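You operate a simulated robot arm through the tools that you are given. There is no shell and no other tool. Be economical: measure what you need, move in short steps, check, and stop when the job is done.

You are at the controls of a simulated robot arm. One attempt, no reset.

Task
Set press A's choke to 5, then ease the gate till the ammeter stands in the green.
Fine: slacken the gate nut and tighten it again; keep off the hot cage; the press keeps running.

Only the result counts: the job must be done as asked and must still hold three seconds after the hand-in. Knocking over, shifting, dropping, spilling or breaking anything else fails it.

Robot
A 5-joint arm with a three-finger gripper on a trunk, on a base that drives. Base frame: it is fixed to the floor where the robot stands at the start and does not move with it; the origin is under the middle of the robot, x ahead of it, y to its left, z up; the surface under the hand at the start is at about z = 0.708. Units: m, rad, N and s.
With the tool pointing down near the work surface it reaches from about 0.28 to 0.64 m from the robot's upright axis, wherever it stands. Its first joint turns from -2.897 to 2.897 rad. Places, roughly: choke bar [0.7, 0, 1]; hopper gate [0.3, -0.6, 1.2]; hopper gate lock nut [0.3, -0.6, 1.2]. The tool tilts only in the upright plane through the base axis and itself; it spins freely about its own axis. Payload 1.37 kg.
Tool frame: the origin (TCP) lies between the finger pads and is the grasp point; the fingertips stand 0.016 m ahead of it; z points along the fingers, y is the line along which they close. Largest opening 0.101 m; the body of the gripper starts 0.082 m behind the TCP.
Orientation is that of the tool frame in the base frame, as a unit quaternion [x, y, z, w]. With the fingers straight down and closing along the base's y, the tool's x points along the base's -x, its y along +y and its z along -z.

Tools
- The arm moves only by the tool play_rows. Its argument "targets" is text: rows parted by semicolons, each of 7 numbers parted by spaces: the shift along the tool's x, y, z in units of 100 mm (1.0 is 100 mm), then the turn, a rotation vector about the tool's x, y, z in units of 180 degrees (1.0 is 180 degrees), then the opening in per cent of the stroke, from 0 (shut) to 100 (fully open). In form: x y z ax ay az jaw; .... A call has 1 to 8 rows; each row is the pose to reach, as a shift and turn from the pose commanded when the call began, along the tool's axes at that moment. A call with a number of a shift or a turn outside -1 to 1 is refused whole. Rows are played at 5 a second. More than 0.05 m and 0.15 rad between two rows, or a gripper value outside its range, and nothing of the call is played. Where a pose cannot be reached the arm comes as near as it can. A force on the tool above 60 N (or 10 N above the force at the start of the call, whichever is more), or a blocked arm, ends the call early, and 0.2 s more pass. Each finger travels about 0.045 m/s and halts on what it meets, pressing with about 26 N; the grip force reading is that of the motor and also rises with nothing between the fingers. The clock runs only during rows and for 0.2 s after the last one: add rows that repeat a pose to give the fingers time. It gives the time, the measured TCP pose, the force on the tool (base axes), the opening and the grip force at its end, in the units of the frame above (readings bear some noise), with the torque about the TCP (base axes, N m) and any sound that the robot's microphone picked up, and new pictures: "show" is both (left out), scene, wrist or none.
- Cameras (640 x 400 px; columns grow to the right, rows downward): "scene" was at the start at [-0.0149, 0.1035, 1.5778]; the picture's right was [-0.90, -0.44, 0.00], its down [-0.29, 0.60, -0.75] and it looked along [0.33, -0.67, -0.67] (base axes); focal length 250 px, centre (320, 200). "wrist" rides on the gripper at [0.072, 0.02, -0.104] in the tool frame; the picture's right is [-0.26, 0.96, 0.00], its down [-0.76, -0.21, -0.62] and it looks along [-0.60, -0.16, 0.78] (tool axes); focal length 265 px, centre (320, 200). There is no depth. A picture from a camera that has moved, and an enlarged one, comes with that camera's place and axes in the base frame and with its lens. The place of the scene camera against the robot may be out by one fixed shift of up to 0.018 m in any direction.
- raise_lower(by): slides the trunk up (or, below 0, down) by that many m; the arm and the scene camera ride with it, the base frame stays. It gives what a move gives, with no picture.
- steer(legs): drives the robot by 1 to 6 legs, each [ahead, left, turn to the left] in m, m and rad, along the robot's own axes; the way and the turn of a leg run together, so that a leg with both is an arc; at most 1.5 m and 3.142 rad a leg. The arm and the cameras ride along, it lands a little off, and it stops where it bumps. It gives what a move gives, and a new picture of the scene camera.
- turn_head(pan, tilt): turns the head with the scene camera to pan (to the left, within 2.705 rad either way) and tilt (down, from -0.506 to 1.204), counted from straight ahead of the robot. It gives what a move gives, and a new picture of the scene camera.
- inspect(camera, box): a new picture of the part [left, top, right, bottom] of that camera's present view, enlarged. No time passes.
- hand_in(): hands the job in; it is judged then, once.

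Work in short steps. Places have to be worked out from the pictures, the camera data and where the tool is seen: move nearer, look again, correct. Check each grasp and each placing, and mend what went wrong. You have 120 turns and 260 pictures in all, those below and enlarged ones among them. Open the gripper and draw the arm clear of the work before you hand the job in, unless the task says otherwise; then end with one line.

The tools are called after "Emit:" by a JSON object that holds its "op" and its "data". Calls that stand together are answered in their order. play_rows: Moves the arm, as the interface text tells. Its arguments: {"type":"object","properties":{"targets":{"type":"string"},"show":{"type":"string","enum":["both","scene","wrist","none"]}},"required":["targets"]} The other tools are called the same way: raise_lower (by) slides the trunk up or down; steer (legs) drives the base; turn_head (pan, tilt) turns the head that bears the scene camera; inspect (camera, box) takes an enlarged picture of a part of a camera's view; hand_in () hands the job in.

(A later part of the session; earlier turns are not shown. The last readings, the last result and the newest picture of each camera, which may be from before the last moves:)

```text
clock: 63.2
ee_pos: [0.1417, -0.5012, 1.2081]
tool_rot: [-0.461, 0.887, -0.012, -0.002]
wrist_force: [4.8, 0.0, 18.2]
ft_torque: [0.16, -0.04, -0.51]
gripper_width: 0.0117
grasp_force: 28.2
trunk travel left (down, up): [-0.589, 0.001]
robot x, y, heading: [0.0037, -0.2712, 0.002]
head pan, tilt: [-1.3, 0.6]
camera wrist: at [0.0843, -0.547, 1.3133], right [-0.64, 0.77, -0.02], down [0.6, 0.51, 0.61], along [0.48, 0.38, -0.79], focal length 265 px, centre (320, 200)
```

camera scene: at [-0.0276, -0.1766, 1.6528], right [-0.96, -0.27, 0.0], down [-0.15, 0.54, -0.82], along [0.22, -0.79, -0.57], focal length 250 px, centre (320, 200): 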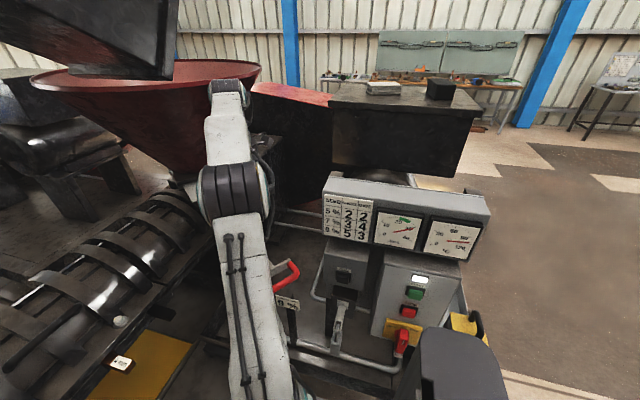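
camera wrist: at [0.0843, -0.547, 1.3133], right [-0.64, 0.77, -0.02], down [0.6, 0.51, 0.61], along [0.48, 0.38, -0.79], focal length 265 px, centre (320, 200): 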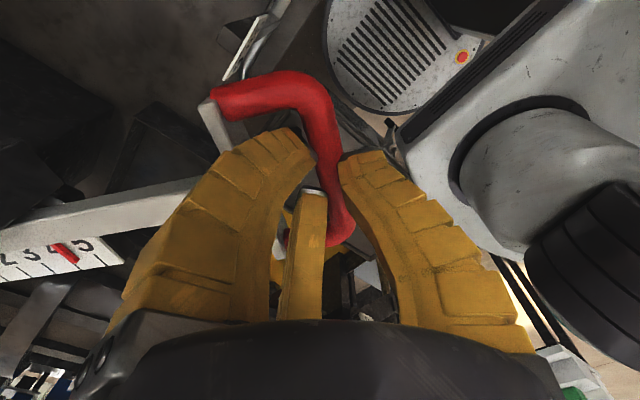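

Gripped on the tube (12 mm). Now I ease the gate inward 12 mm and read gate and meter.

Emit:
{"op": "play_rows", "data": {"targets": "0 -0.04 -0.02 0 0 0 0;0 -0.08 -0.02 0 0 0 0;0 -0.12 -0.02 0 0 0 0;0 -0.12 -0.02 0 0 0 0", "show": "both"}}

Emit:
{"op": "inspect", "data": {"camera": "scene", "box": [320, 175, 500, 265]}}

Emit:
{"op": "inspect", "data": {"camera": "wrist", "box": [0, 180, 160, 300]}}

```text
clock: 64.2
ee_pos: [0.1502, -0.5066, 1.2122]
tool_rot: [-0.462, 0.887, -0.015, -0.001]
wrist_force: [-5.9, 9.4, 29.0]
ft_torque: [0.15, 0.06, 0.04]
gripper_width: 0.0059
grasp_force: 27.6
trunk travel left (down, up): [-0.589, 0.001]
robot x, y, heading: [-0.001, -0.27, -0.003]
head pan, tilt: [-1.3, 0.6]
camera scene: at [-0.0301, -0.1724, 1.6529], right [-0.96, -0.27, 0.0], down [-0.15, 0.54, -0.83], along [0.22, -0.8, -0.56], focal length 250 px, centre (320, 200)
camera wrist: at [0.0922, -0.552, 1.3169], right [-0.64, 0.77, -0.03], down [0.6, 0.52, 0.61], along [0.49, 0.38, -0.79], focal length 265 px, centre (320, 200)
```

scene: 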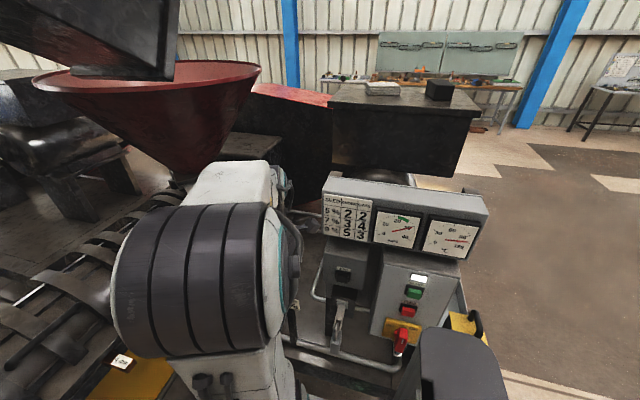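
wrist: 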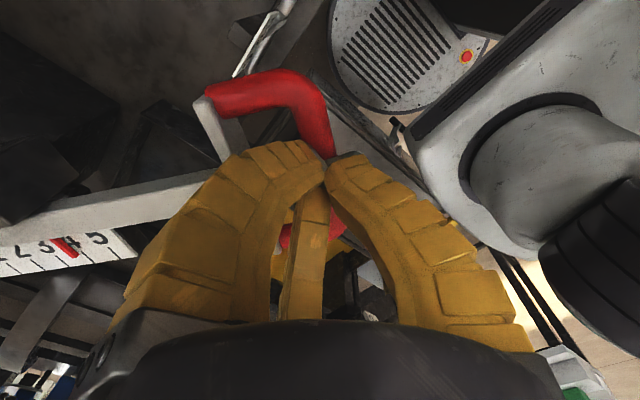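

```text
3.56 times, centred on (410, 220) of scene
camera zoom: at [-0.0301, -0.1724, 1.6529], right [-0.96, -0.27, 0.0], down [-0.15, 0.54, -0.83], along [0.22, -0.8, -0.56], focal length 889 px, centre (0, 129)
```

zoom: 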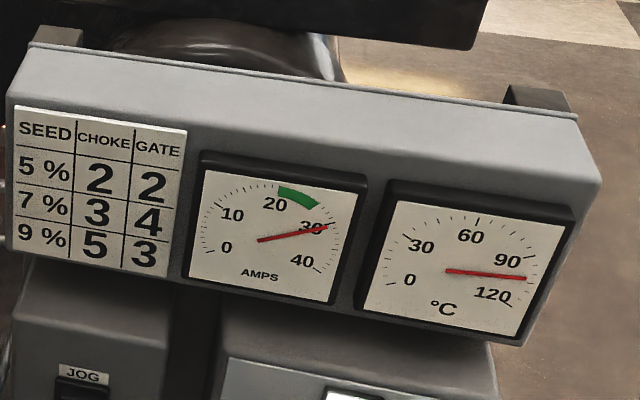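

```text
3.33 times, centred on (80, 240) of wrist
camera zoom: at [0.0922, -0.552, 1.3169], right [-0.64, 0.77, -0.03], down [0.6, 0.52, 0.61], along [0.49, 0.38, -0.79], focal length 885 px, centre (1120, 67)
```

zoom: 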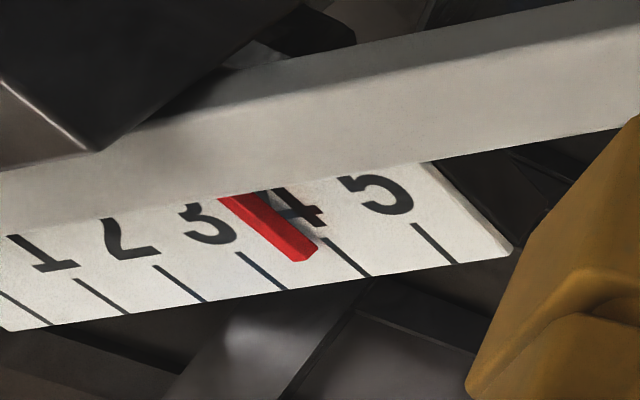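

The gate moved a bit (pointer ≈3.5) but the fingers are sliding off the tube top. Instead I'll push from outside with closed fingers: rise, shift outward, go down behind the tube.

Emit:
{"op": "play_rows", "data": {"targets": "0 0 -0.15 0 0 0 0;0 0 -0.3 0 0 0 0;0 0.15 -0.3 0 0 0 0;0 0.3 -0.3 0 0 0 0;0 0.3 -0.15 0 0 0 0;0 0.3 0 0 0 0 0;0 0.3 0.1 0 0 0 0;0 0.3 0.17 0 0 0 0", "show": "both"}}

Emit:
{"op": "inspect", "data": {"camera": "scene", "box": [320, 175, 500, 265]}}

```text
clock: 66.0
ee_pos: [0.1266, -0.4903, 1.1938]
tool_rot: [-0.462, 0.887, -0.011, -0.002]
wrist_force: [-2.9, 1.4, 1.6]
ft_torque: [-0.08, 0.02, -0.02]
gripper_width: 0.0005
grasp_force: 28.3
trunk travel left (down, up): [-0.589, 0.001]
robot x, y, heading: [0.0015, -0.2718, 0.003]
head pan, tilt: [-1.3, 0.6]
camera scene: at [-0.0282, -0.176, 1.6529], right [-0.96, -0.27, 0.0], down [-0.15, 0.54, -0.83], along [0.22, -0.8, -0.56], focal length 250 px, centre (320, 200)
camera wrist: at [0.0688, -0.5375, 1.2974], right [-0.64, 0.77, -0.02], down [0.6, 0.51, 0.61], along [0.48, 0.38, -0.79], focal length 265 px, centre (320, 200)
```

scene: 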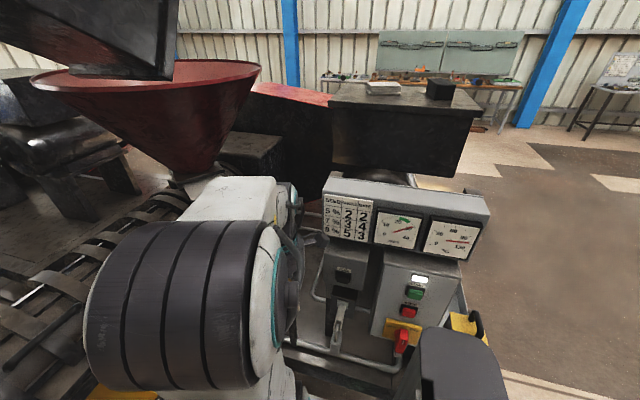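
wrist: 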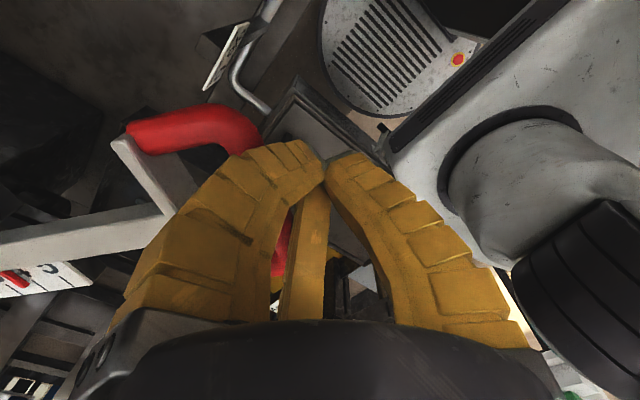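

```text
3.56 times, centred on (410, 220) of scene
camera zoom: at [-0.0282, -0.176, 1.6529], right [-0.96, -0.27, 0.0], down [-0.15, 0.54, -0.83], along [0.22, -0.8, -0.56], focal length 889 px, centre (0, 129)
```

zoom: 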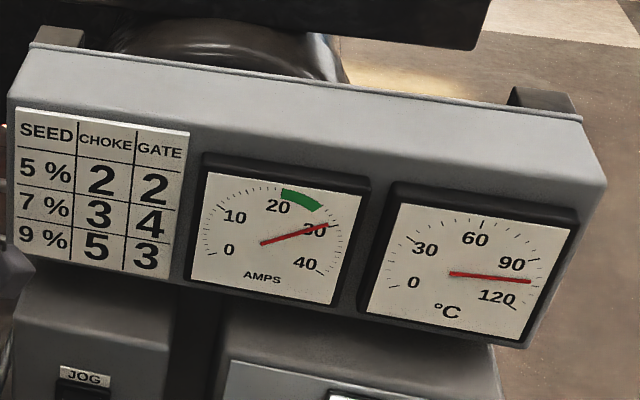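

The closed fingers are behind the tube (no contact force). I push inward 22 mm slowly.

Emit:
{"op": "play_rows", "data": {"targets": "0 -0.05 0 0 0 0 0;0 -0.1 0 0 0 0 0;0 -0.14 0 0 0 0 0;0 -0.18 0 0 0 0 0;0 -0.22 0 0 0 0 0;0 -0.22 0 0 0 0 0;0 -0.22 0 0 0 0 0", "show": "wrist"}}

Emit:
{"op": "inspect", "data": {"camera": "scene", "box": [320, 175, 500, 265]}}

Emit:
{"op": "inspect", "data": {"camera": "wrist", "box": [0, 180, 160, 300]}}

```text
clock: 67.6
ee_pos: [0.1435, -0.5017, 1.1935]
tool_rot: [-0.462, 0.887, -0.012, -0.001]
wrist_force: [-8.3, 4.9, 0.9]
ft_torque: [-0.01, -0.01, -0.21]
gripper_width: 0.0003
grasp_force: 27.6
trunk travel left (down, up): [-0.589, 0.001]
robot x, y, heading: [0.0001, -0.2686, 0.001]
head pan, tilt: [-1.3, 0.6]
camera wrist: at [0.0857, -0.5494, 1.2985], right [-0.64, 0.77, -0.02], down [0.6, 0.51, 0.61], along [0.48, 0.38, -0.79], focal length 265 px, centre (320, 200)
```

wrist: 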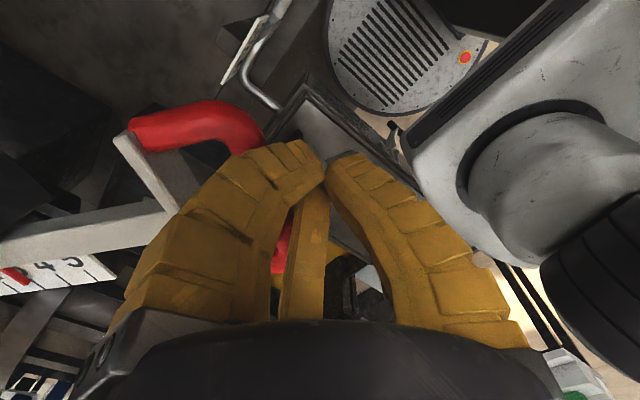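

```text
3.56 times, centred on (410, 220) of scene
camera zoom: at [-0.0296, -0.1752, 1.6528], right [-0.96, -0.27, 0.0], down [-0.15, 0.54, -0.83], along [0.22, -0.8, -0.56], focal length 889 px, centre (0, 129)
```

zoom: 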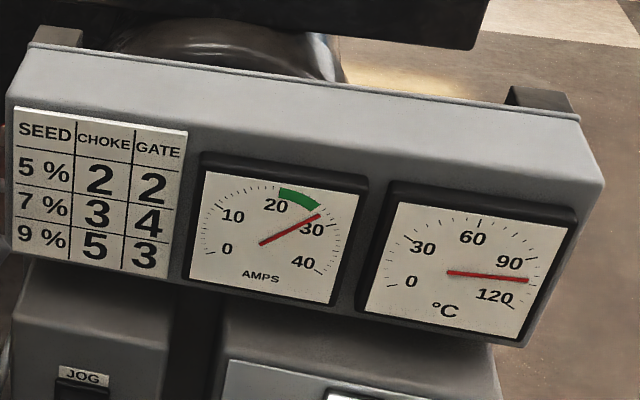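

```text
3.33 times, centred on (80, 240) of wrist
camera zoom: at [0.0857, -0.5494, 1.2985], right [-0.64, 0.77, -0.02], down [0.6, 0.51, 0.61], along [0.48, 0.38, -0.79], focal length 885 px, centre (1120, 67)
```

zoom: 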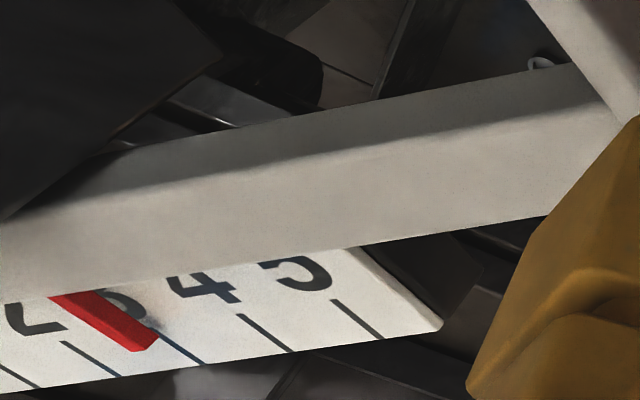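

Gate ≈2.7, needle ≈28 and falling (may lag). I wait a moment and read again.

Emit:
{"op": "play_rows", "data": {"targets": "0 -0.22 0 0 0 0 0;0 0 0 0 0 0 0;0 0 0 0 0 0 0;0 0 0 0 0 0 0;0 0 0 0 0 0 0;0 0 0 0 0 0 0;0 0 0 0 0 0 0;0 0 0 0 0 0 0", "show": "none"}}

Emit:
{"op": "inspect", "data": {"camera": "scene", "box": [370, 200, 430, 260]}}

```text
clock: 69.4
ee_pos: [0.1438, -0.5041, 1.1941]
tool_rot: [-0.462, 0.887, -0.012, -0.002]
wrist_force: [0.5, -0.2, -0.2]
ft_torque: [0.0, -0.01, -0.01]
gripper_width: 0.0
grasp_force: 28.1
trunk travel left (down, up): [-0.589, 0.001]
robot x, y, heading: [-0.0014, -0.2704, 0.003]
head pan, tilt: [-1.3, 0.6]
```

```text
6.67 times, centred on (400, 230) of scene
camera zoom: at [-0.0279, -0.1762, 1.6528], right [-0.96, -0.27, 0.0], down [-0.15, 0.54, -0.83], along [0.22, -0.79, -0.56], focal length 1666 px, centre (-213, 0)
```

zoom: 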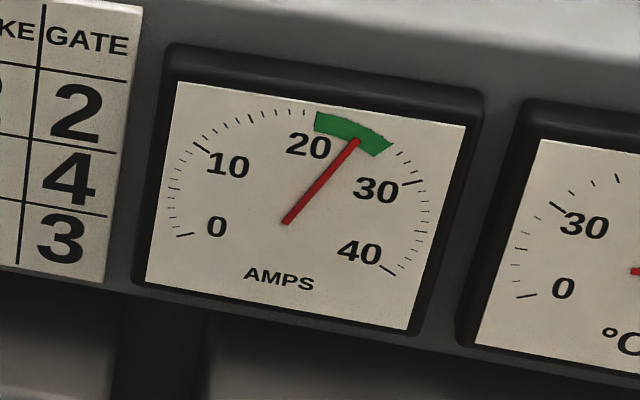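

My first row accidentally pushed further in before returning; the needle is now in the green (~25). I wait and see where it settles, and view the gate.

Emit:
{"op": "play_rows", "data": {"targets": "0 0 0 0 0 0 0;0 0 0 0 0 0 0;0 0 0 0 0 0 0;0 0 0 0 0 0 0;0 0 0 0 0 0 0;0 0 0 0 0 0 0;0 0 0 0 0 0 0;0 0 0 0 0 0 0", "show": "wrist"}}

Emit:
{"op": "inspect", "data": {"camera": "scene", "box": [370, 200, 430, 260]}}

Emit:
{"op": "inspect", "data": {"camera": "wrist", "box": [0, 180, 160, 300]}}

```text
clock: 71.2
ee_pos: [0.1437, -0.502, 1.194]
tool_rot: [-0.462, 0.887, -0.011, -0.001]
wrist_force: [0.2, -0.1, 0.4]
ft_torque: [0.01, 0.04, 0.04]
gripper_width: 0.0
grasp_force: 27.7
trunk travel left (down, up): [-0.589, 0.001]
robot x, y, heading: [0.0044, -0.2696, -0.001]
head pan, tilt: [-1.3, 0.6]
camera wrist: at [0.0866, -0.55, 1.2979], right [-0.64, 0.77, -0.02], down [0.6, 0.51, 0.61], along [0.48, 0.38, -0.79], focal length 265 px, centre (320, 200)
```

wrist: 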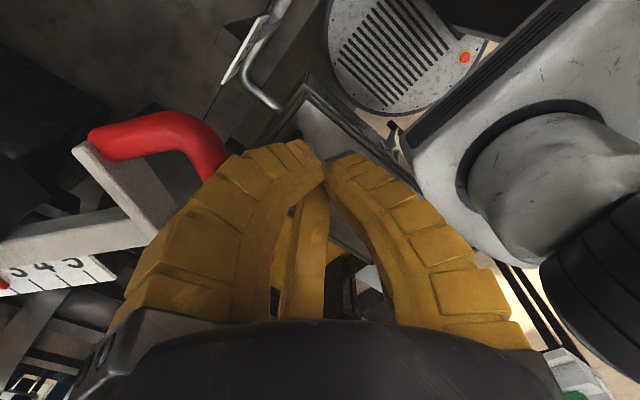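

```text
6.67 times, centred on (400, 230) of scene
camera zoom: at [-0.0278, -0.1762, 1.6528], right [-0.96, -0.27, 0.0], down [-0.15, 0.54, -0.83], along [0.22, -0.79, -0.56], focal length 1666 px, centre (-213, 0)
```

zoom: 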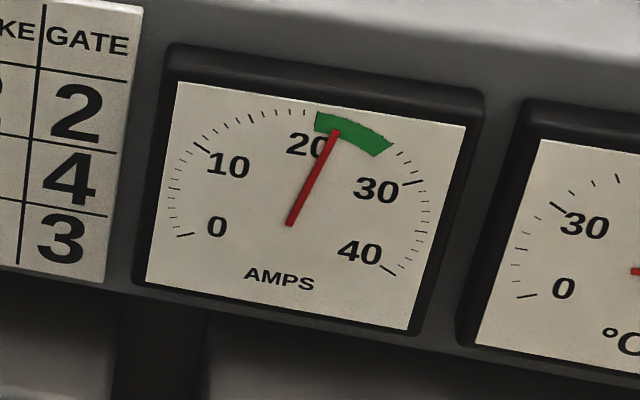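

```text
3.33 times, centred on (80, 240) of wrist
camera zoom: at [0.0866, -0.55, 1.2979], right [-0.64, 0.77, -0.02], down [0.6, 0.51, 0.61], along [0.48, 0.38, -0.79], focal length 885 px, centre (1120, 67)
```

zoom: 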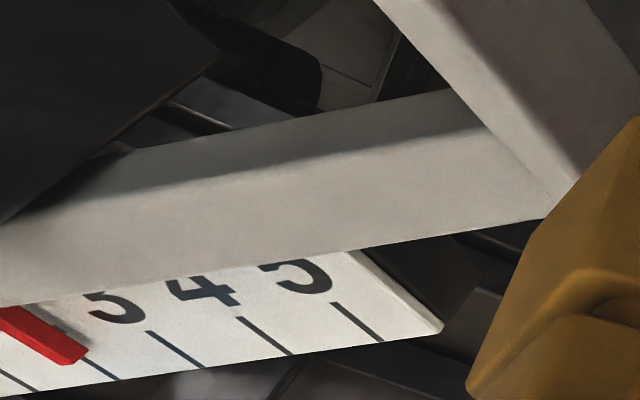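

Overshot: gate ≈1.9 and the needle still dropping (~22). I'll need to draw it out ~1 unit. I rise, and shift inward above the U to see where to hook.

Emit:
{"op": "play_rows", "data": {"targets": "0 0 -0.3 0 0 0 0;0 0 -0.6 0 0 0 0;0 -0.2 -0.75 0 0 0 0;0 -0.4 -0.75 0 0 0 0;0 -0.5 -0.75 0 0 0 0", "show": "wrist"}}

Emit:
{"op": "inspect", "data": {"camera": "wrist", "box": [180, 20, 440, 240]}}

Emit:
{"op": "inspect", "data": {"camera": "scene", "box": [370, 200, 430, 260]}}

```text
clock: 72.4
ee_pos: [0.185, -0.5306, 1.2681]
tool_rot: [-0.462, 0.887, -0.011, 0.0]
wrist_force: [-0.3, 0.0, -0.5]
ft_torque: [0.02, -0.01, -0.02]
gripper_width: 0.0001
grasp_force: 27.8
trunk travel left (down, up): [-0.589, 0.001]
robot x, y, heading: [-0.0014, -0.2738, 0.003]
head pan, tilt: [-1.3, 0.6]
camera wrist: at [0.1273, -0.5778, 1.3736], right [-0.64, 0.77, -0.02], down [0.6, 0.51, 0.62], along [0.49, 0.38, -0.79], focal length 265 px, centre (320, 200)
```

wrist: 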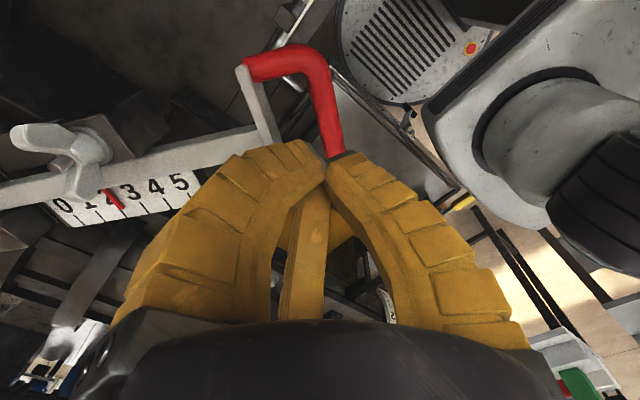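

```text
1.82 times, centred on (310, 130) of wrist
camera zoom: at [0.1273, -0.5778, 1.3736], right [-0.64, 0.77, -0.02], down [0.6, 0.51, 0.62], along [0.49, 0.38, -0.79], focal length 483 px, centre (338, 327)
```

zoom: 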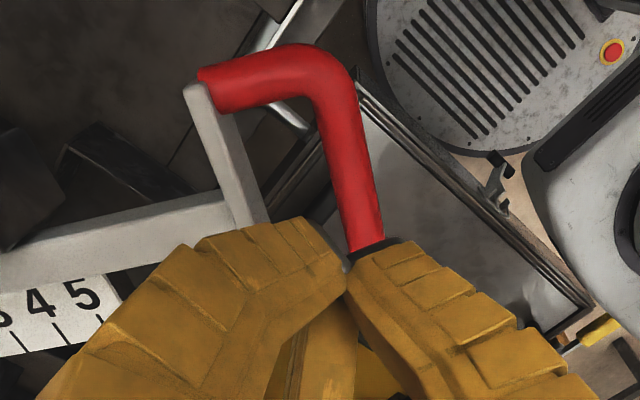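

```text
6.67 times, centred on (400, 230) of scene
camera zoom: at [-0.0277, -0.1764, 1.6529], right [-0.96, -0.27, 0.0], down [-0.15, 0.54, -0.83], along [0.22, -0.79, -0.57], focal length 1666 px, centre (-213, 0)
```

zoom: 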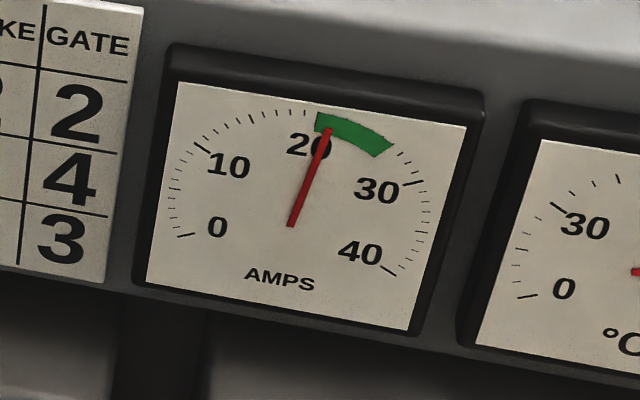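

Tube centre ≈[0.18,−0.526], crossbar ~46 mm further in. The needle settles near 21 (low edge of green), so I'll draw out ~17 mm. I lower the closed fingers inside the U.

Emit:
{"op": "play_rows", "data": {"targets": "0 -0.16 0 0 0 0 0;0 -0.16 0.2 0 0 0 0;0 -0.16 0.4 0 0 0 0;0 -0.16 0.5 0 0 0 0;0 -0.16 0.6 0 0 0 0;0 -0.16 0.68 0 0 0 0;0 -0.16 0.75 0 0 0 0", "show": "wrist"}}

Emit:
{"op": "inspect", "data": {"camera": "scene", "box": [370, 200, 430, 260]}}

```text
clock: 73.9
ee_pos: [0.1983, -0.5422, 1.2114]
tool_rot: [-0.462, 0.887, -0.024, 0.001]
wrist_force: [-3.5, 8.4, 34.8]
ft_torque: [0.4, 0.46, -0.25]
gripper_width: 0.006
grasp_force: 28.1
trunk travel left (down, up): [-0.589, 0.001]
robot x, y, heading: [0.0007, -0.2649, 0.002]
head pan, tilt: [-1.3, 0.6]
stopped in row 7: the force on the tool passed its limit at 70 N (the readings are from after the stop); the commanded pose is now the measured one
camera wrist: at [0.1397, -0.5857, 1.3151], right [-0.64, 0.77, -0.05], down [0.59, 0.53, 0.61], along [0.5, 0.36, -0.79], focal length 265 px, centre (320, 200)
```

wrist: 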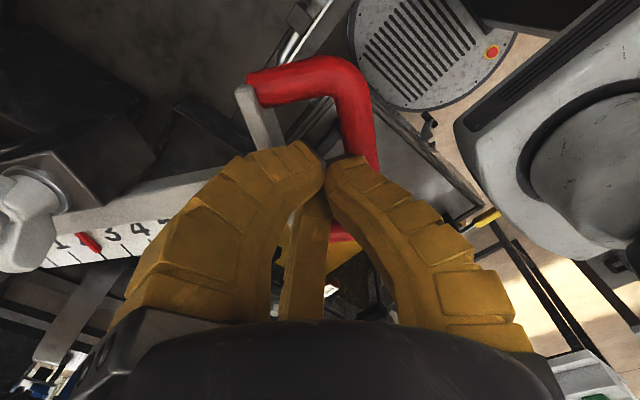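

```text
6.67 times, centred on (400, 230) of scene
camera zoom: at [-0.03, -0.172, 1.6528], right [-0.96, -0.27, 0.0], down [-0.15, 0.54, -0.83], along [0.22, -0.8, -0.56], focal length 1666 px, centre (-213, 0)
```

zoom: 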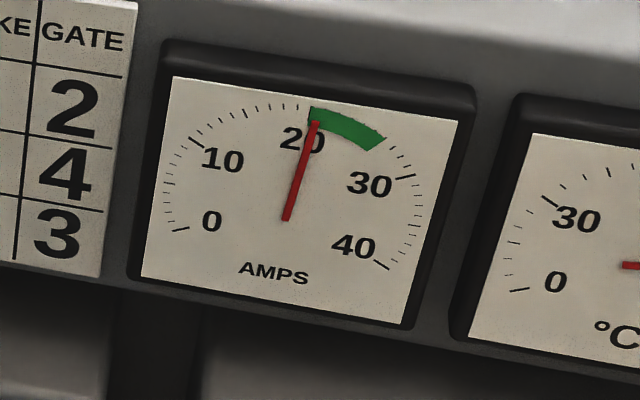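

The closed fingers are too thick for inside the U (right finger met the tube top). Instead I'll hook the crossbar's end from its hopper side, on the nut side of the bar: go up, move to ≈[0.223,−0.606] and look.

Emit:
{"op": "play_rows", "data": {"targets": "0 0 -0.3 0 0 0 0;0 0 -0.6 0 0 0 0;0.19 -0.28 -0.6 0 0 0 0;0.38 -0.57 -0.6 0 0 0 0;0.38 -0.57 -0.6 0 0 0 0", "show": "wrist"}}

Emit:
{"op": "inspect", "data": {"camera": "scene", "box": [370, 200, 430, 260]}}

```text
clock: 75.1
ee_pos: [0.2245, -0.6045, 1.2708]
tool_rot: [-0.463, 0.886, -0.021, 0.0]
wrist_force: [0.4, -0.7, 0.2]
ft_torque: [-0.01, -0.02, 0.01]
gripper_width: 0.0003
grasp_force: 28.5
trunk travel left (down, up): [-0.589, 0.001]
robot x, y, heading: [-0.0001, -0.2692, 0.005]
head pan, tilt: [-1.3, 0.6]
camera wrist: at [0.1661, -0.6502, 1.374], right [-0.64, 0.77, -0.04], down [0.59, 0.52, 0.61], along [0.49, 0.37, -0.79], focal length 265 px, centre (320, 200)
```

wrist: 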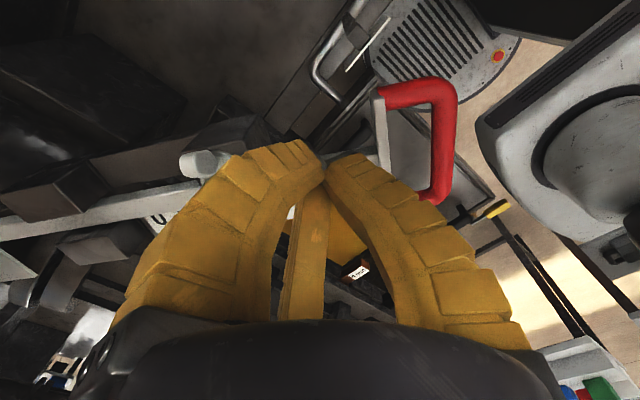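

```text
6.67 times, centred on (400, 230) of scene
camera zoom: at [-0.0281, -0.1756, 1.6528], right [-0.96, -0.27, 0.0], down [-0.15, 0.54, -0.83], along [0.22, -0.8, -0.56], focal length 1666 px, centre (-213, 0)
```

zoom: 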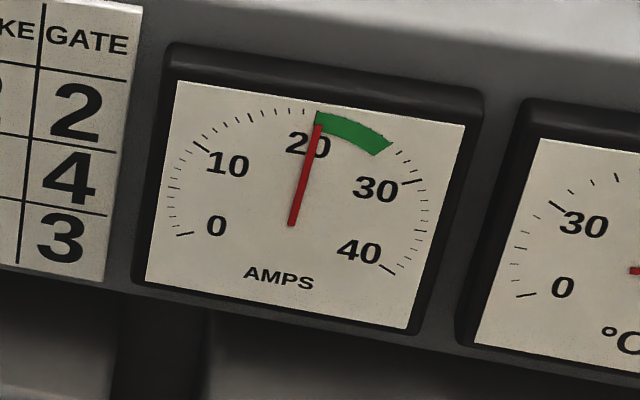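

Needle settled ~20.6, just at the green's lower edge, so a small outward draw is wanted. Crossbar lies ~44 mm to tool +y of me; I shift 8 mm toward it and descend beside the bar.

Emit:
{"op": "play_rows", "data": {"targets": "0 0.08 0 0 0 0 0;0 0.08 0.2 0 0 0 0;0 0.08 0.4 0 0 0 0;0 0.08 0.55 0 0 0 0;0 0.08 0.67 0 0 0 0;0 0.08 0.78 0 0 0 0", "show": "wrist"}}

```text
clock: 76.5
ee_pos: [0.2187, -0.6031, 1.1924]
tool_rot: [-0.462, 0.887, -0.024, -0.001]
wrist_force: [-1.2, 0.7, 22.9]
ft_torque: [0.41, 0.51, 0.03]
gripper_width: 0.0
grasp_force: 28.2
trunk travel left (down, up): [-0.589, 0.001]
robot x, y, heading: [-0.0028, -0.2699, 0.002]
head pan, tilt: [-1.3, 0.6]
camera wrist: at [0.1593, -0.6481, 1.2985], right [-0.64, 0.77, -0.05], down [0.59, 0.53, 0.61], along [0.49, 0.36, -0.79], focal length 265 px, centre (320, 200)
```

wrist: 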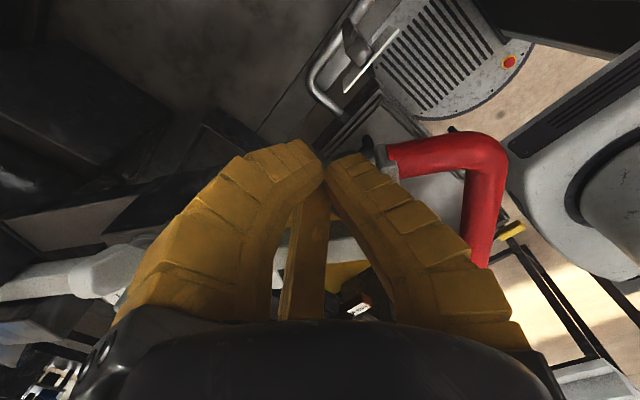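

The right finger rests lightly on the crossbar edge (Fz 23 N at +28 mm). I ease up 4 mm and pull outward ~16 mm.

Emit:
{"op": "play_rows", "data": {"targets": "0 0.0 -0.04 0 0 0 0;0 0.05 -0.04 0 0 0 0;0 0.1 -0.04 0 0 0 0;0 0.16 -0.04 0 0 0 0;0 0.16 -0.04 0 0 0 0;0 0.16 -0.04 0 0 0 0;0 0.16 -0.04 0 0 0 0", "show": "wrist"}}

Emit:
{"op": "inspect", "data": {"camera": "scene", "box": [370, 200, 430, 260]}}

```text
clock: 78.1
ee_pos: [0.2083, -0.5955, 1.1952]
tool_rot: [-0.462, 0.887, -0.02, -0.001]
wrist_force: [8.9, -5.3, 4.4]
ft_torque: [0.09, 0.11, 0.01]
gripper_width: 0.0001
grasp_force: 27.8
trunk travel left (down, up): [-0.589, 0.001]
robot x, y, heading: [0.0007, -0.2659, 0.002]
head pan, tilt: [-1.3, 0.6]
camera wrist: at [0.1488, -0.6406, 1.2995], right [-0.64, 0.77, -0.04], down [0.59, 0.52, 0.61], along [0.49, 0.37, -0.79], focal length 265 px, centre (320, 200)
```

wrist: 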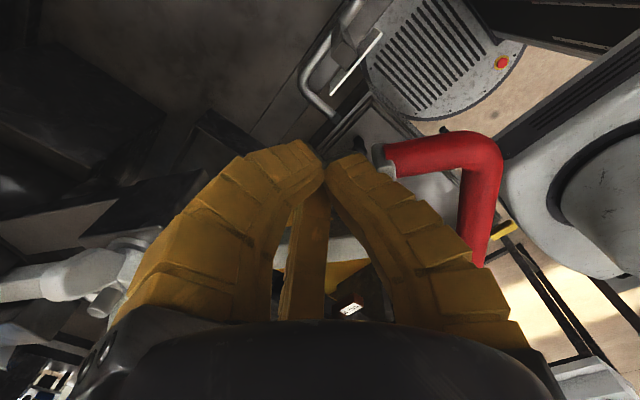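

```text
6.67 times, centred on (400, 230) of scene
camera zoom: at [-0.0259, -0.177, 1.6529], right [-0.96, -0.27, 0.0], down [-0.15, 0.54, -0.82], along [0.22, -0.79, -0.57], focal length 1666 px, centre (-213, 0)
```

zoom: 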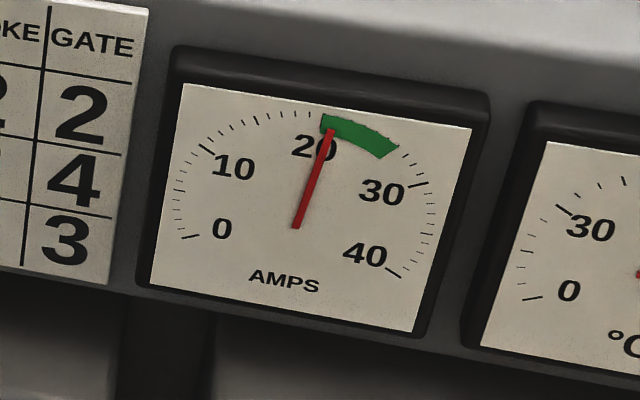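

The gate moved ~10 mm outward with 10 N. I hold still and let the needle settle.

Emit:
{"op": "play_rows", "data": {"targets": "0 0 0 0 0 0 0;0 0 0 0 0 0 0;0 0 0 0 0 0 0;0 0 0 0 0 0 0;0 0 0 0 0 0 0;0 0 0 0 0 0 0;0 0 0 0 0 0 0;0 0 0 0 0 0 0", "show": "none"}}

Emit:
{"op": "play_rows", "data": {"targets": "0 0 0 0 0 0 0;0 0 0 0 0 0 0;0 0 0 0 0 0 0;0 0 0 0 0 0 0;0 0 0 0 0 0 0;0 0 0 0 0 0 0;0 0 0 0 0 0 0;0 0 0 0 0 0 0", "show": "none"}}

Emit:
{"op": "inspect", "data": {"camera": "scene", "box": [370, 200, 430, 260]}}

```text
clock: 79.9
ee_pos: [0.2072, -0.5955, 1.195]
tool_rot: [-0.462, 0.887, -0.02, -0.002]
wrist_force: [7.9, -5.4, 4.7]
ft_torque: [0.1, 0.1, 0.04]
gripper_width: 0.0
grasp_force: 28.0
trunk travel left (down, up): [-0.589, 0.001]
robot x, y, heading: [-0.0019, -0.2703, 0.005]
head pan, tilt: [-1.3, 0.6]
```

```text
clock: 81.7
ee_pos: [0.2078, -0.5955, 1.1953]
tool_rot: [-0.462, 0.887, -0.02, -0.001]
wrist_force: [7.6, -5.0, 4.9]
ft_torque: [0.13, 0.11, 0.03]
gripper_width: 0.0001
grasp_force: 28.3
trunk travel left (down, up): [-0.589, 0.001]
robot x, y, heading: [-0.003, -0.2703, -0.0]
head pan, tilt: [-1.3, 0.6]
```

```text
6.67 times, centred on (400, 230) of scene
camera zoom: at [-0.0262, -0.1771, 1.6529], right [-0.96, -0.27, 0.0], down [-0.15, 0.54, -0.82], along [0.22, -0.79, -0.57], focal length 1666 px, centre (-213, 0)
```

zoom: 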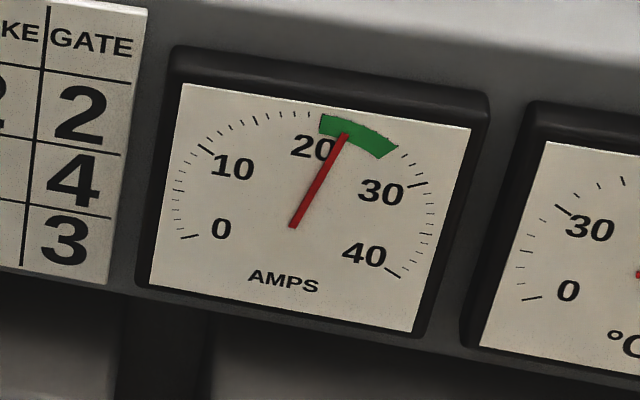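

Needle now ~22.8, close to mid-green and steady. I back off the crossbar, rise, and go over the nut (ears now at azimuth ≈55°, matching my finger orientation).

Emit:
{"op": "play_rows", "data": {"targets": "0 -0.12 0 0 0 0 0;0 -0.12 -0.4 0 0 0 0;0 -0.12 -0.8 0 0 0 30;0 -0.12 -0.95 -0.011 -0.006 0 60;-0.02 -0.4 -0.95 -0.011 -0.006 0 60;-0.04 -0.7 -0.95 -0.011 -0.006 0 60;-0.05 -0.98 -0.95 -0.011 -0.006 0 60", "show": "wrist"}}

Emit:
{"op": "inspect", "data": {"camera": "wrist", "box": [230, 60, 430, 220]}}

Emit:
{"op": "inspect", "data": {"camera": "scene", "box": [370, 200, 430, 260]}}

```text
clock: 83.3
ee_pos: [0.2886, -0.6438, 1.2926]
tool_rot: [-0.461, 0.887, 0.0, -0.001]
wrist_force: [0.5, 0.7, 0.0]
ft_torque: [0.02, 0.04, -0.05]
gripper_width: 0.064
grasp_force: 2.5
trunk travel left (down, up): [-0.589, 0.001]
robot x, y, heading: [0.0027, -0.2682, 0.003]
head pan, tilt: [-1.3, 0.6]
camera wrist: at [0.2312, -0.6927, 1.397], right [-0.64, 0.77, 0.0], down [0.6, 0.5, 0.62], along [0.48, 0.4, -0.78], focal length 265 px, centre (320, 200)
```

wrist: 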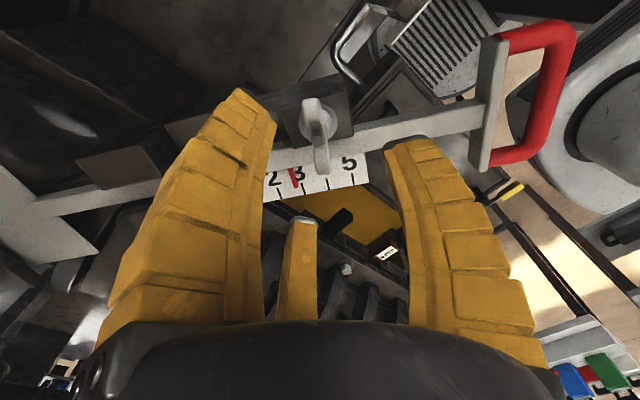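

```text
2.50 times, centred on (330, 140) of wrist
camera zoom: at [0.2312, -0.6927, 1.397], right [-0.64, 0.77, 0.0], down [0.6, 0.5, 0.62], along [0.48, 0.4, -0.78], focal length 664 px, centre (295, 350)
```

zoom: 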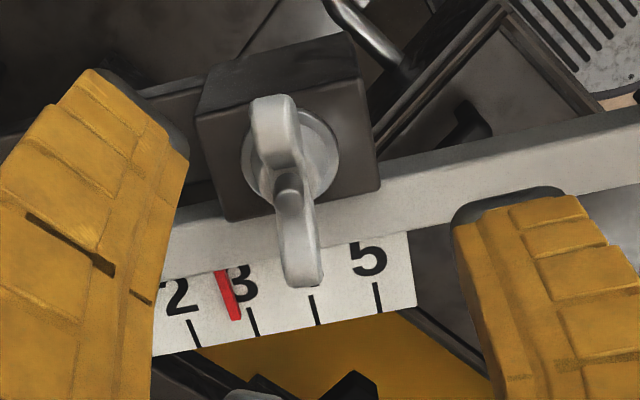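

```text
6.67 times, centred on (400, 230) of scene
camera zoom: at [-0.0267, -0.1772, 1.6529], right [-0.96, -0.27, 0.0], down [-0.15, 0.54, -0.82], along [0.22, -0.79, -0.57], focal length 1666 px, centre (-213, 0)
```

zoom: 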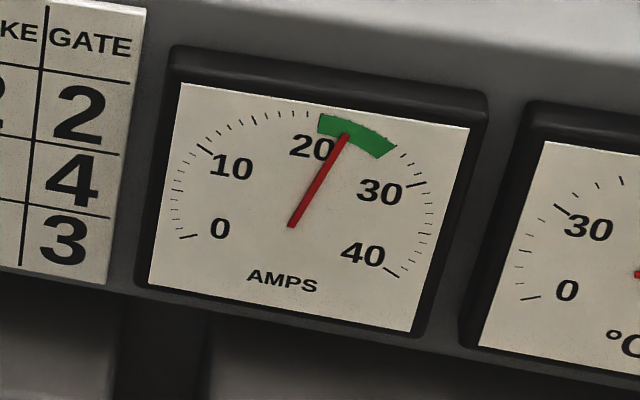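

Gate pointer ≈2.75, needle 22.8. The nut is centred and aligned; I descend 51 mm and close on the ears.

Emit:
{"op": "play_rows", "data": {"targets": "0 0 0.17 0 0 0 55;0 0 0.34 0 0 0 55;0 0 0.51 0 0 0 50;0 0 0.51 0 0 0 25;0 0 0.51 0 0 0 0;0 0 0.51 0 0 0 0;0 0 0.51 0 0 0 0;0 0 0.51 0 0 0 0", "show": "wrist"}}

```text
clock: 85.1
ee_pos: [0.2953, -0.6456, 1.2422]
tool_rot: [-0.462, 0.887, -0.003, -0.001]
wrist_force: [30.1, -4.7, 5.2]
ft_torque: [-0.03, -0.19, -0.88]
gripper_width: 0.0209
grasp_force: 28.0
trunk travel left (down, up): [-0.589, 0.001]
robot x, y, heading: [0.0025, -0.2703, 0.0]
head pan, tilt: [-1.3, 0.6]
camera wrist: at [0.2371, -0.6927, 1.3463], right [-0.64, 0.77, -0.01], down [0.6, 0.51, 0.62], along [0.48, 0.39, -0.79], focal length 265 px, centre (320, 200)
```

wrist: 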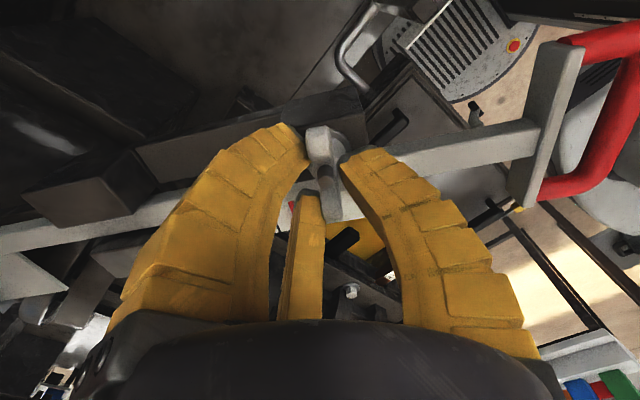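

Gripped (21 mm), with 30 N in +x, so I shift 6 mm to relieve while turning clockwise ~54°.

Emit:
{"op": "play_rows", "data": {"targets": "-0.03 -0.05 0 0 0 0.02 0;-0.03 -0.05 0 0 0 0.06 0;-0.03 -0.05 0 0 0 0.1 0;-0.03 -0.05 0 0 0 0.145 0;-0.03 -0.05 0 0 0 0.19 0;-0.03 -0.05 0 0 0 0.235 0;-0.03 -0.05 0 0 0 0.28 0;-0.03 -0.05 0 0 0 0.28 0", "show": "wrist"}}

```text
clock: 86.9
ee_pos: [0.2935, -0.6491, 1.2417]
tool_rot: [-0.038, 0.999, -0.002, 0.003]
wrist_force: [2.4, -22.2, 9.6]
ft_torque: [0.01, 0.01, 0.07]
gripper_width: 0.0159
grasp_force: 27.6
trunk travel left (down, up): [-0.589, 0.001]
robot x, y, heading: [0.0005, -0.2679, -0.002]
head pan, tilt: [-1.3, 0.6]
camera wrist: at [0.22, -0.6353, 1.3455], right [0.19, 0.98, 0.0], down [0.77, -0.15, 0.63], along [0.61, -0.12, -0.78], focal length 265 px, centre (320, 200)
```

wrist: 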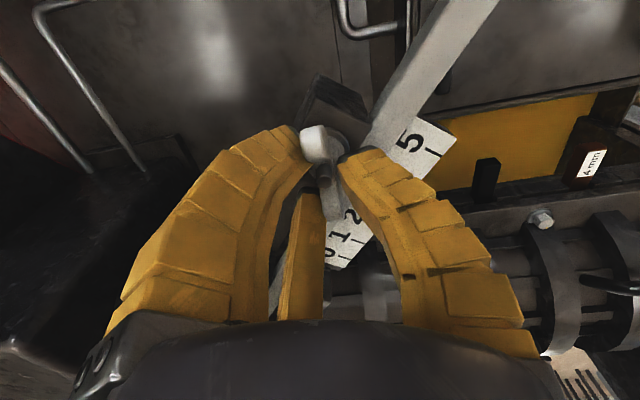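

Nut follows. I continue clockwise ~54° more to reach and slightly pass its original tight angle, watching torque.

Emit:
{"op": "play_rows", "data": {"targets": "0 -0.04 0 0 0 0.04 0;0 -0.04 0 0 0 0.08 0;0 -0.04 0 0 0 0.12 0;0 -0.04 0 0 0 0.16 0;0 -0.04 0 0 0 0.2 0;0 -0.04 0 0 0 0.24 0;0 -0.04 0 0 0 0.27 0", "show": "wrist"}}

Emit:
{"op": "inspect", "data": {"camera": "wrist", "box": [240, 100, 400, 260]}}

Emit:
{"op": "inspect", "data": {"camera": "scene", "box": [370, 200, 430, 260]}}

```text
clock: 88.5
ee_pos: [0.2888, -0.6509, 1.2426]
tool_rot: [0.378, 0.926, 0.002, 0.001]
wrist_force: [-19.6, -18.4, 1.0]
ft_torque: [-0.29, -0.09, 0.12]
gripper_width: 0.0164
grasp_force: 27.8
trunk travel left (down, up): [-0.589, 0.001]
robot x, y, heading: [-0.0003, -0.27, 0.001]
head pan, tilt: [-1.3, 0.6]
camera wrist: at [0.2517, -0.5885, 1.346], right [0.86, 0.51, 0.0], down [0.39, -0.68, 0.62], along [0.32, -0.53, -0.78], focal length 265 px, centre (320, 200)
```

wrist: 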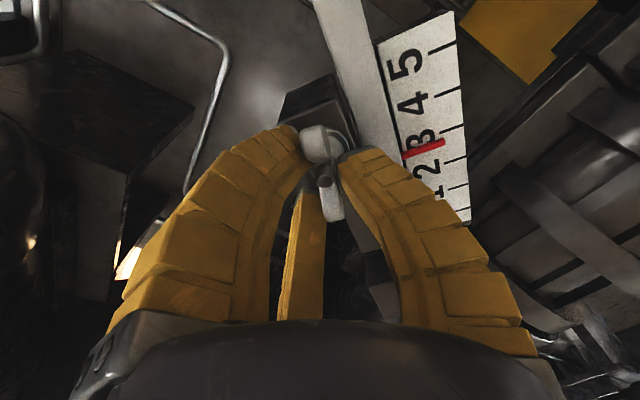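

```text
2.50 times, centred on (320, 180) of wrist
camera zoom: at [0.2517, -0.5885, 1.346], right [0.86, 0.51, 0.0], down [0.39, -0.68, 0.62], along [0.32, -0.53, -0.78], focal length 664 px, centre (320, 250)
```

zoom: 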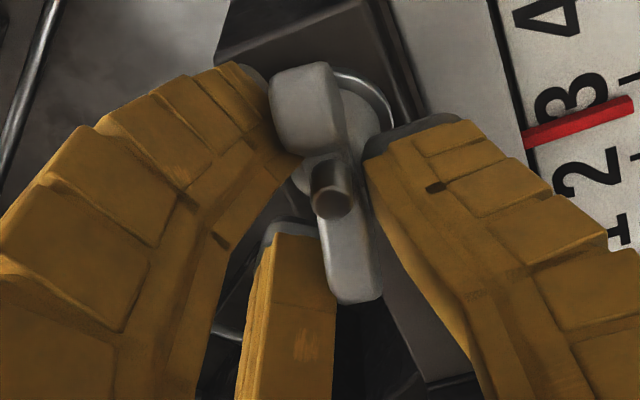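

```text
6.67 times, centred on (400, 230) of scene
camera zoom: at [-0.0324, -0.1806, 1.6529], right [-0.96, -0.27, 0.0], down [-0.15, 0.55, -0.82], along [0.22, -0.79, -0.57], focal length 1666 px, centre (-213, 0)
```

zoom: 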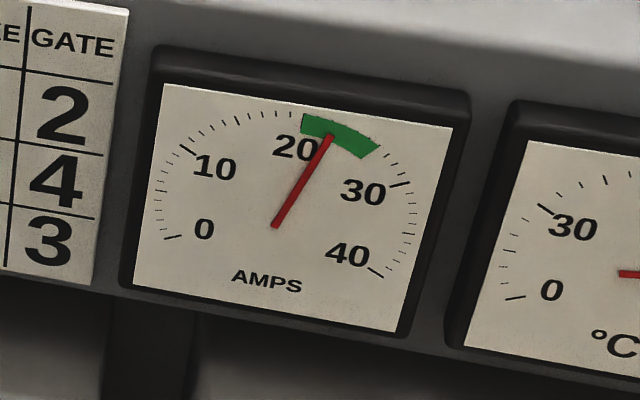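

Back at the original angle with no torque yet; I turn on until it tightens against a stop.

Emit:
{"op": "play_rows", "data": {"targets": "0 -0.05 0 0 0 0.02 0;0 -0.05 0 0 0 0.04 0;0 -0.05 0 0 0 0.06 0;0 -0.05 0 0 0 0.08 0;0 -0.05 0 0 0 0.1 0", "show": "none"}}

Emit:
{"op": "inspect", "data": {"camera": "wrist", "box": [240, 100, 400, 260]}}

```text
clock: 89.7
ee_pos: [0.2871, -0.6545, 1.2436]
tool_rot: [0.516, 0.857, 0.002, 0.002]
wrist_force: [-18.3, -12.2, -1.5]
ft_torque: [-0.21, -0.12, 1.13]
gripper_width: 0.0157
grasp_force: 27.9
trunk travel left (down, up): [-0.589, 0.001]
robot x, y, heading: [-0.0014, -0.2686, -0.003]
head pan, tilt: [-1.3, 0.6]
```

```text
2.50 times, centred on (320, 180) of wrist
camera zoom: at [0.2705, -0.5822, 1.3465], right [0.98, 0.22, 0.0], down [0.17, -0.77, 0.62], along [0.14, -0.61, -0.78], focal length 664 px, centre (320, 250)
```

zoom: 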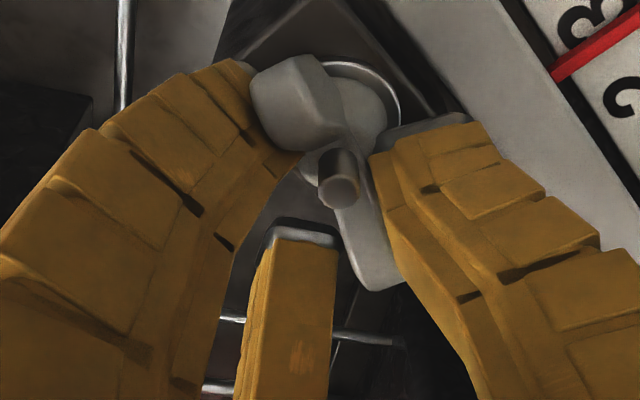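

Torque now rises (1.1 N m) — the nut is meeting its seat. I firm it a little more.

Emit:
{"op": "play_rows", "data": {"targets": "0 0 0 0 0 0.02 0;0 0 0 0 0 0.04 0;0 0 0 0 0 0.06 0;0 0 0 0 0 0.06 0", "show": "none"}}

Emit:
{"op": "inspect", "data": {"camera": "wrist", "box": [240, 100, 400, 260]}}

```text
clock: 90.7
ee_pos: [0.2857, -0.6569, 1.2429]
tool_rot: [0.591, 0.807, 0.002, 0.002]
wrist_force: [-22.0, -26.0, 1.8]
ft_torque: [-0.13, 0.07, 3.53]
gripper_width: 0.0226
grasp_force: 28.1
trunk travel left (down, up): [-0.589, 0.001]
robot x, y, heading: [-0.0006, -0.2709, -0.001]
head pan, tilt: [-1.3, 0.6]
```

```text
2.50 times, centred on (320, 180) of wrist
camera zoom: at [0.2829, -0.5831, 1.3465], right [1.0, 0.04, 0.01], down [0.03, -0.78, 0.62], along [0.03, -0.62, -0.78], focal length 664 px, centre (320, 250)
```

zoom: 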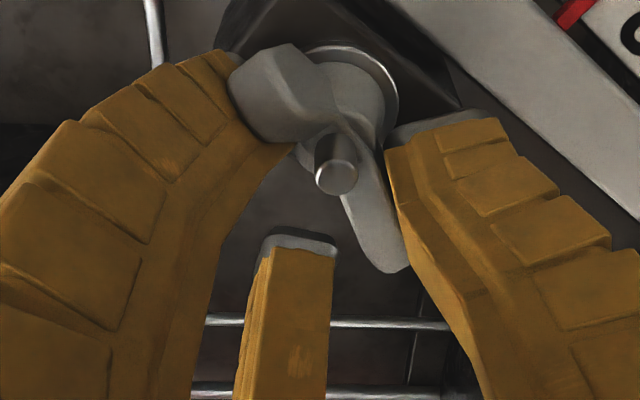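

The nut is hard against its seat (3.5 N m, jaws starting to slip round it). I open and rise.

Emit:
{"op": "play_rows", "data": {"targets": "0 0 0 0 0 0 40;0 0 0 0 0 0 60;0 0 0 0 0 0 60;0 0 0 0 0 0 60", "show": "none"}}

Emit:
{"op": "play_rows", "data": {"targets": "0 0 -0.4 0 0 0 60;0 0 -0.7 0 0 0 60", "show": "wrist"}}

Emit:
{"op": "inspect", "data": {"camera": "scene", "box": [370, 200, 430, 260]}}

Emit:
{"op": "inspect", "data": {"camera": "wrist", "box": [250, 20, 450, 180]}}

```text
clock: 91.7
ee_pos: [0.2874, -0.6565, 1.2424]
tool_rot: [0.594, 0.805, 0.001, 0.002]
wrist_force: [-14.4, -28.1, -0.7]
ft_torque: [-0.22, 0.03, 0.98]
gripper_width: 0.0608
grasp_force: 0.0
trunk travel left (down, up): [-0.589, 0.001]
robot x, y, heading: [-0.0036, -0.2735, 0.001]
head pan, tilt: [-1.3, 0.6]
```

```text
clock: 92.3
ee_pos: [0.29, -0.6508, 1.3129]
tool_rot: [0.593, 0.805, 0.001, 0.0]
wrist_force: [0.7, -0.6, 0.1]
ft_torque: [0.0, 0.03, -0.04]
gripper_width: 0.064
grasp_force: 2.4
trunk travel left (down, up): [-0.589, 0.001]
robot x, y, heading: [0.0009, -0.2692, 0.001]
head pan, tilt: [-1.3, 0.6]
camera wrist: at [0.2879, -0.5766, 1.4159], right [1.0, 0.03, 0.0], down [0.03, -0.78, 0.62], along [0.02, -0.62, -0.78], focal length 265 px, centre (320, 200)
```

wrist: 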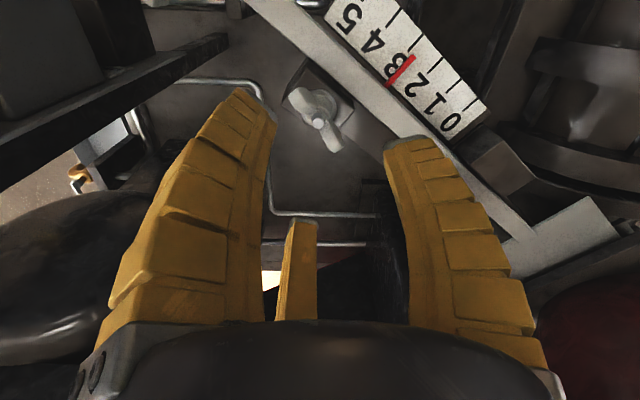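

```text
6.67 times, centred on (400, 230) of scene
camera zoom: at [-0.0274, -0.1756, 1.6528], right [-0.96, -0.27, 0.0], down [-0.15, 0.54, -0.83], along [0.22, -0.79, -0.56], focal length 1666 px, centre (-213, 0)
```

zoom: 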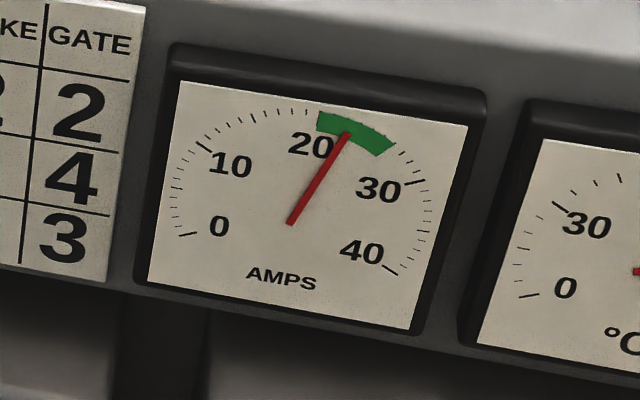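

```text
2.50 times, centred on (350, 100) of wrist
camera zoom: at [0.2879, -0.5766, 1.4159], right [1.0, 0.03, 0.0], down [0.03, -0.78, 0.62], along [0.02, -0.62, -0.78], focal length 664 px, centre (245, 450)
```

zoom: 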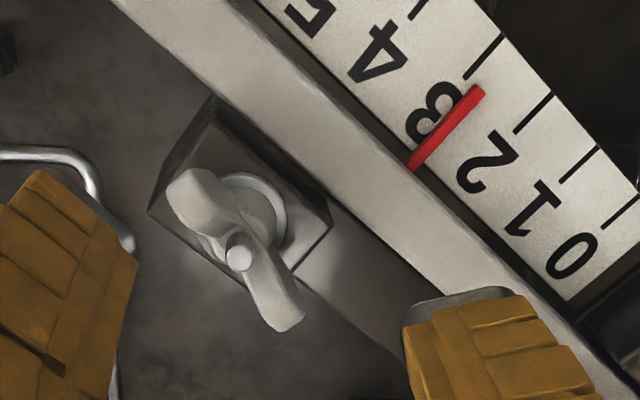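

Nut is back to its tight angle (−51°), needle 22.8 in the green. I draw the arm back and check the choke.

Emit:
{"op": "play_rows", "data": {"targets": "0.25 0 -0.1 0 0 0 60;0.5 0 -0.2 0 0 0 60;0.75 0 -0.3 0 0 0 60;1 0 -0.3 0 0 0 60", "show": "none"}}

Emit:
{"op": "turn_head", "data": {"pan": 0.0, "tilt": 0.7}}

Emit:
{"op": "inspect", "data": {"camera": "scene", "box": [180, 150, 300, 250]}}

```text
clock: 93.3
ee_pos: [0.2589, -0.5562, 1.3412]
tool_rot: [0.594, 0.805, -0.001, 0.001]
wrist_force: [0.1, -0.3, 0.1]
ft_torque: [-0.03, 0.02, 0.03]
gripper_width: 0.064
grasp_force: 2.6
trunk travel left (down, up): [-0.589, 0.001]
robot x, y, heading: [-0.0016, -0.2724, -0.002]
head pan, tilt: [-1.3, 0.6]
```

```text
clock: 94.7
ee_pos: [0.2595, -0.5559, 1.3418]
tool_rot: [0.594, 0.805, -0.001, 0.001]
wrist_force: [0.5, 0.2, 1.3]
ft_torque: [-0.01, 0.0, -0.01]
gripper_width: 0.0641
grasp_force: 2.5
trunk travel left (down, up): [-0.589, 0.001]
robot x, y, heading: [-0.0018, -0.2662, 0.011]
head pan, tilt: [0.0, 0.7]
camera scene: at [0.0334, -0.091, 1.6442], right [0.0, -1.0, 0.0], down [-0.64, 0.0, -0.77], along [0.77, 0.0, -0.64], focal length 250 px, centre (320, 200)
```

scene: 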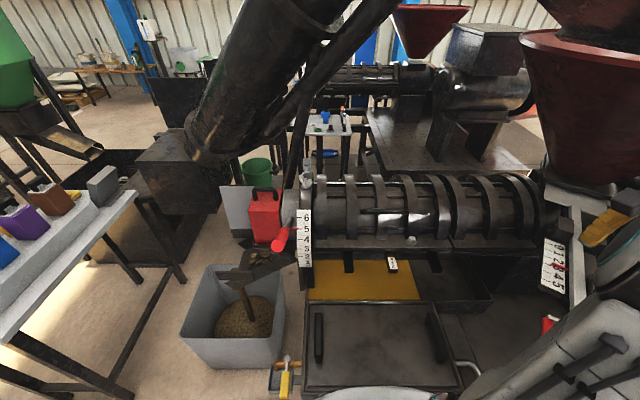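

```text
4.00 times, centred on (240, 200) of scene
camera zoom: at [0.0334, -0.091, 1.6442], right [0.0, -1.0, 0.0], down [-0.64, 0.0, -0.77], along [0.77, 0.0, -0.64], focal length 1000 px, centre (640, 200)
```

zoom: 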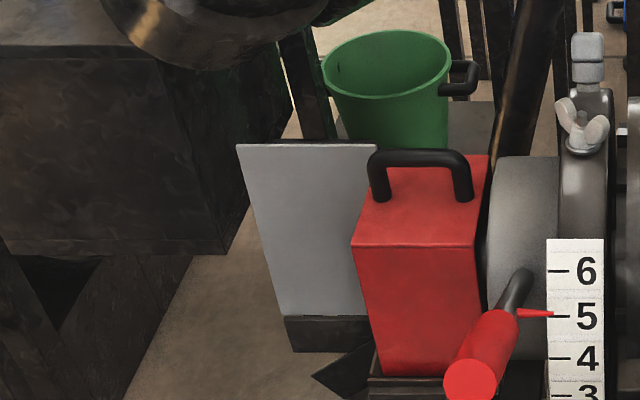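

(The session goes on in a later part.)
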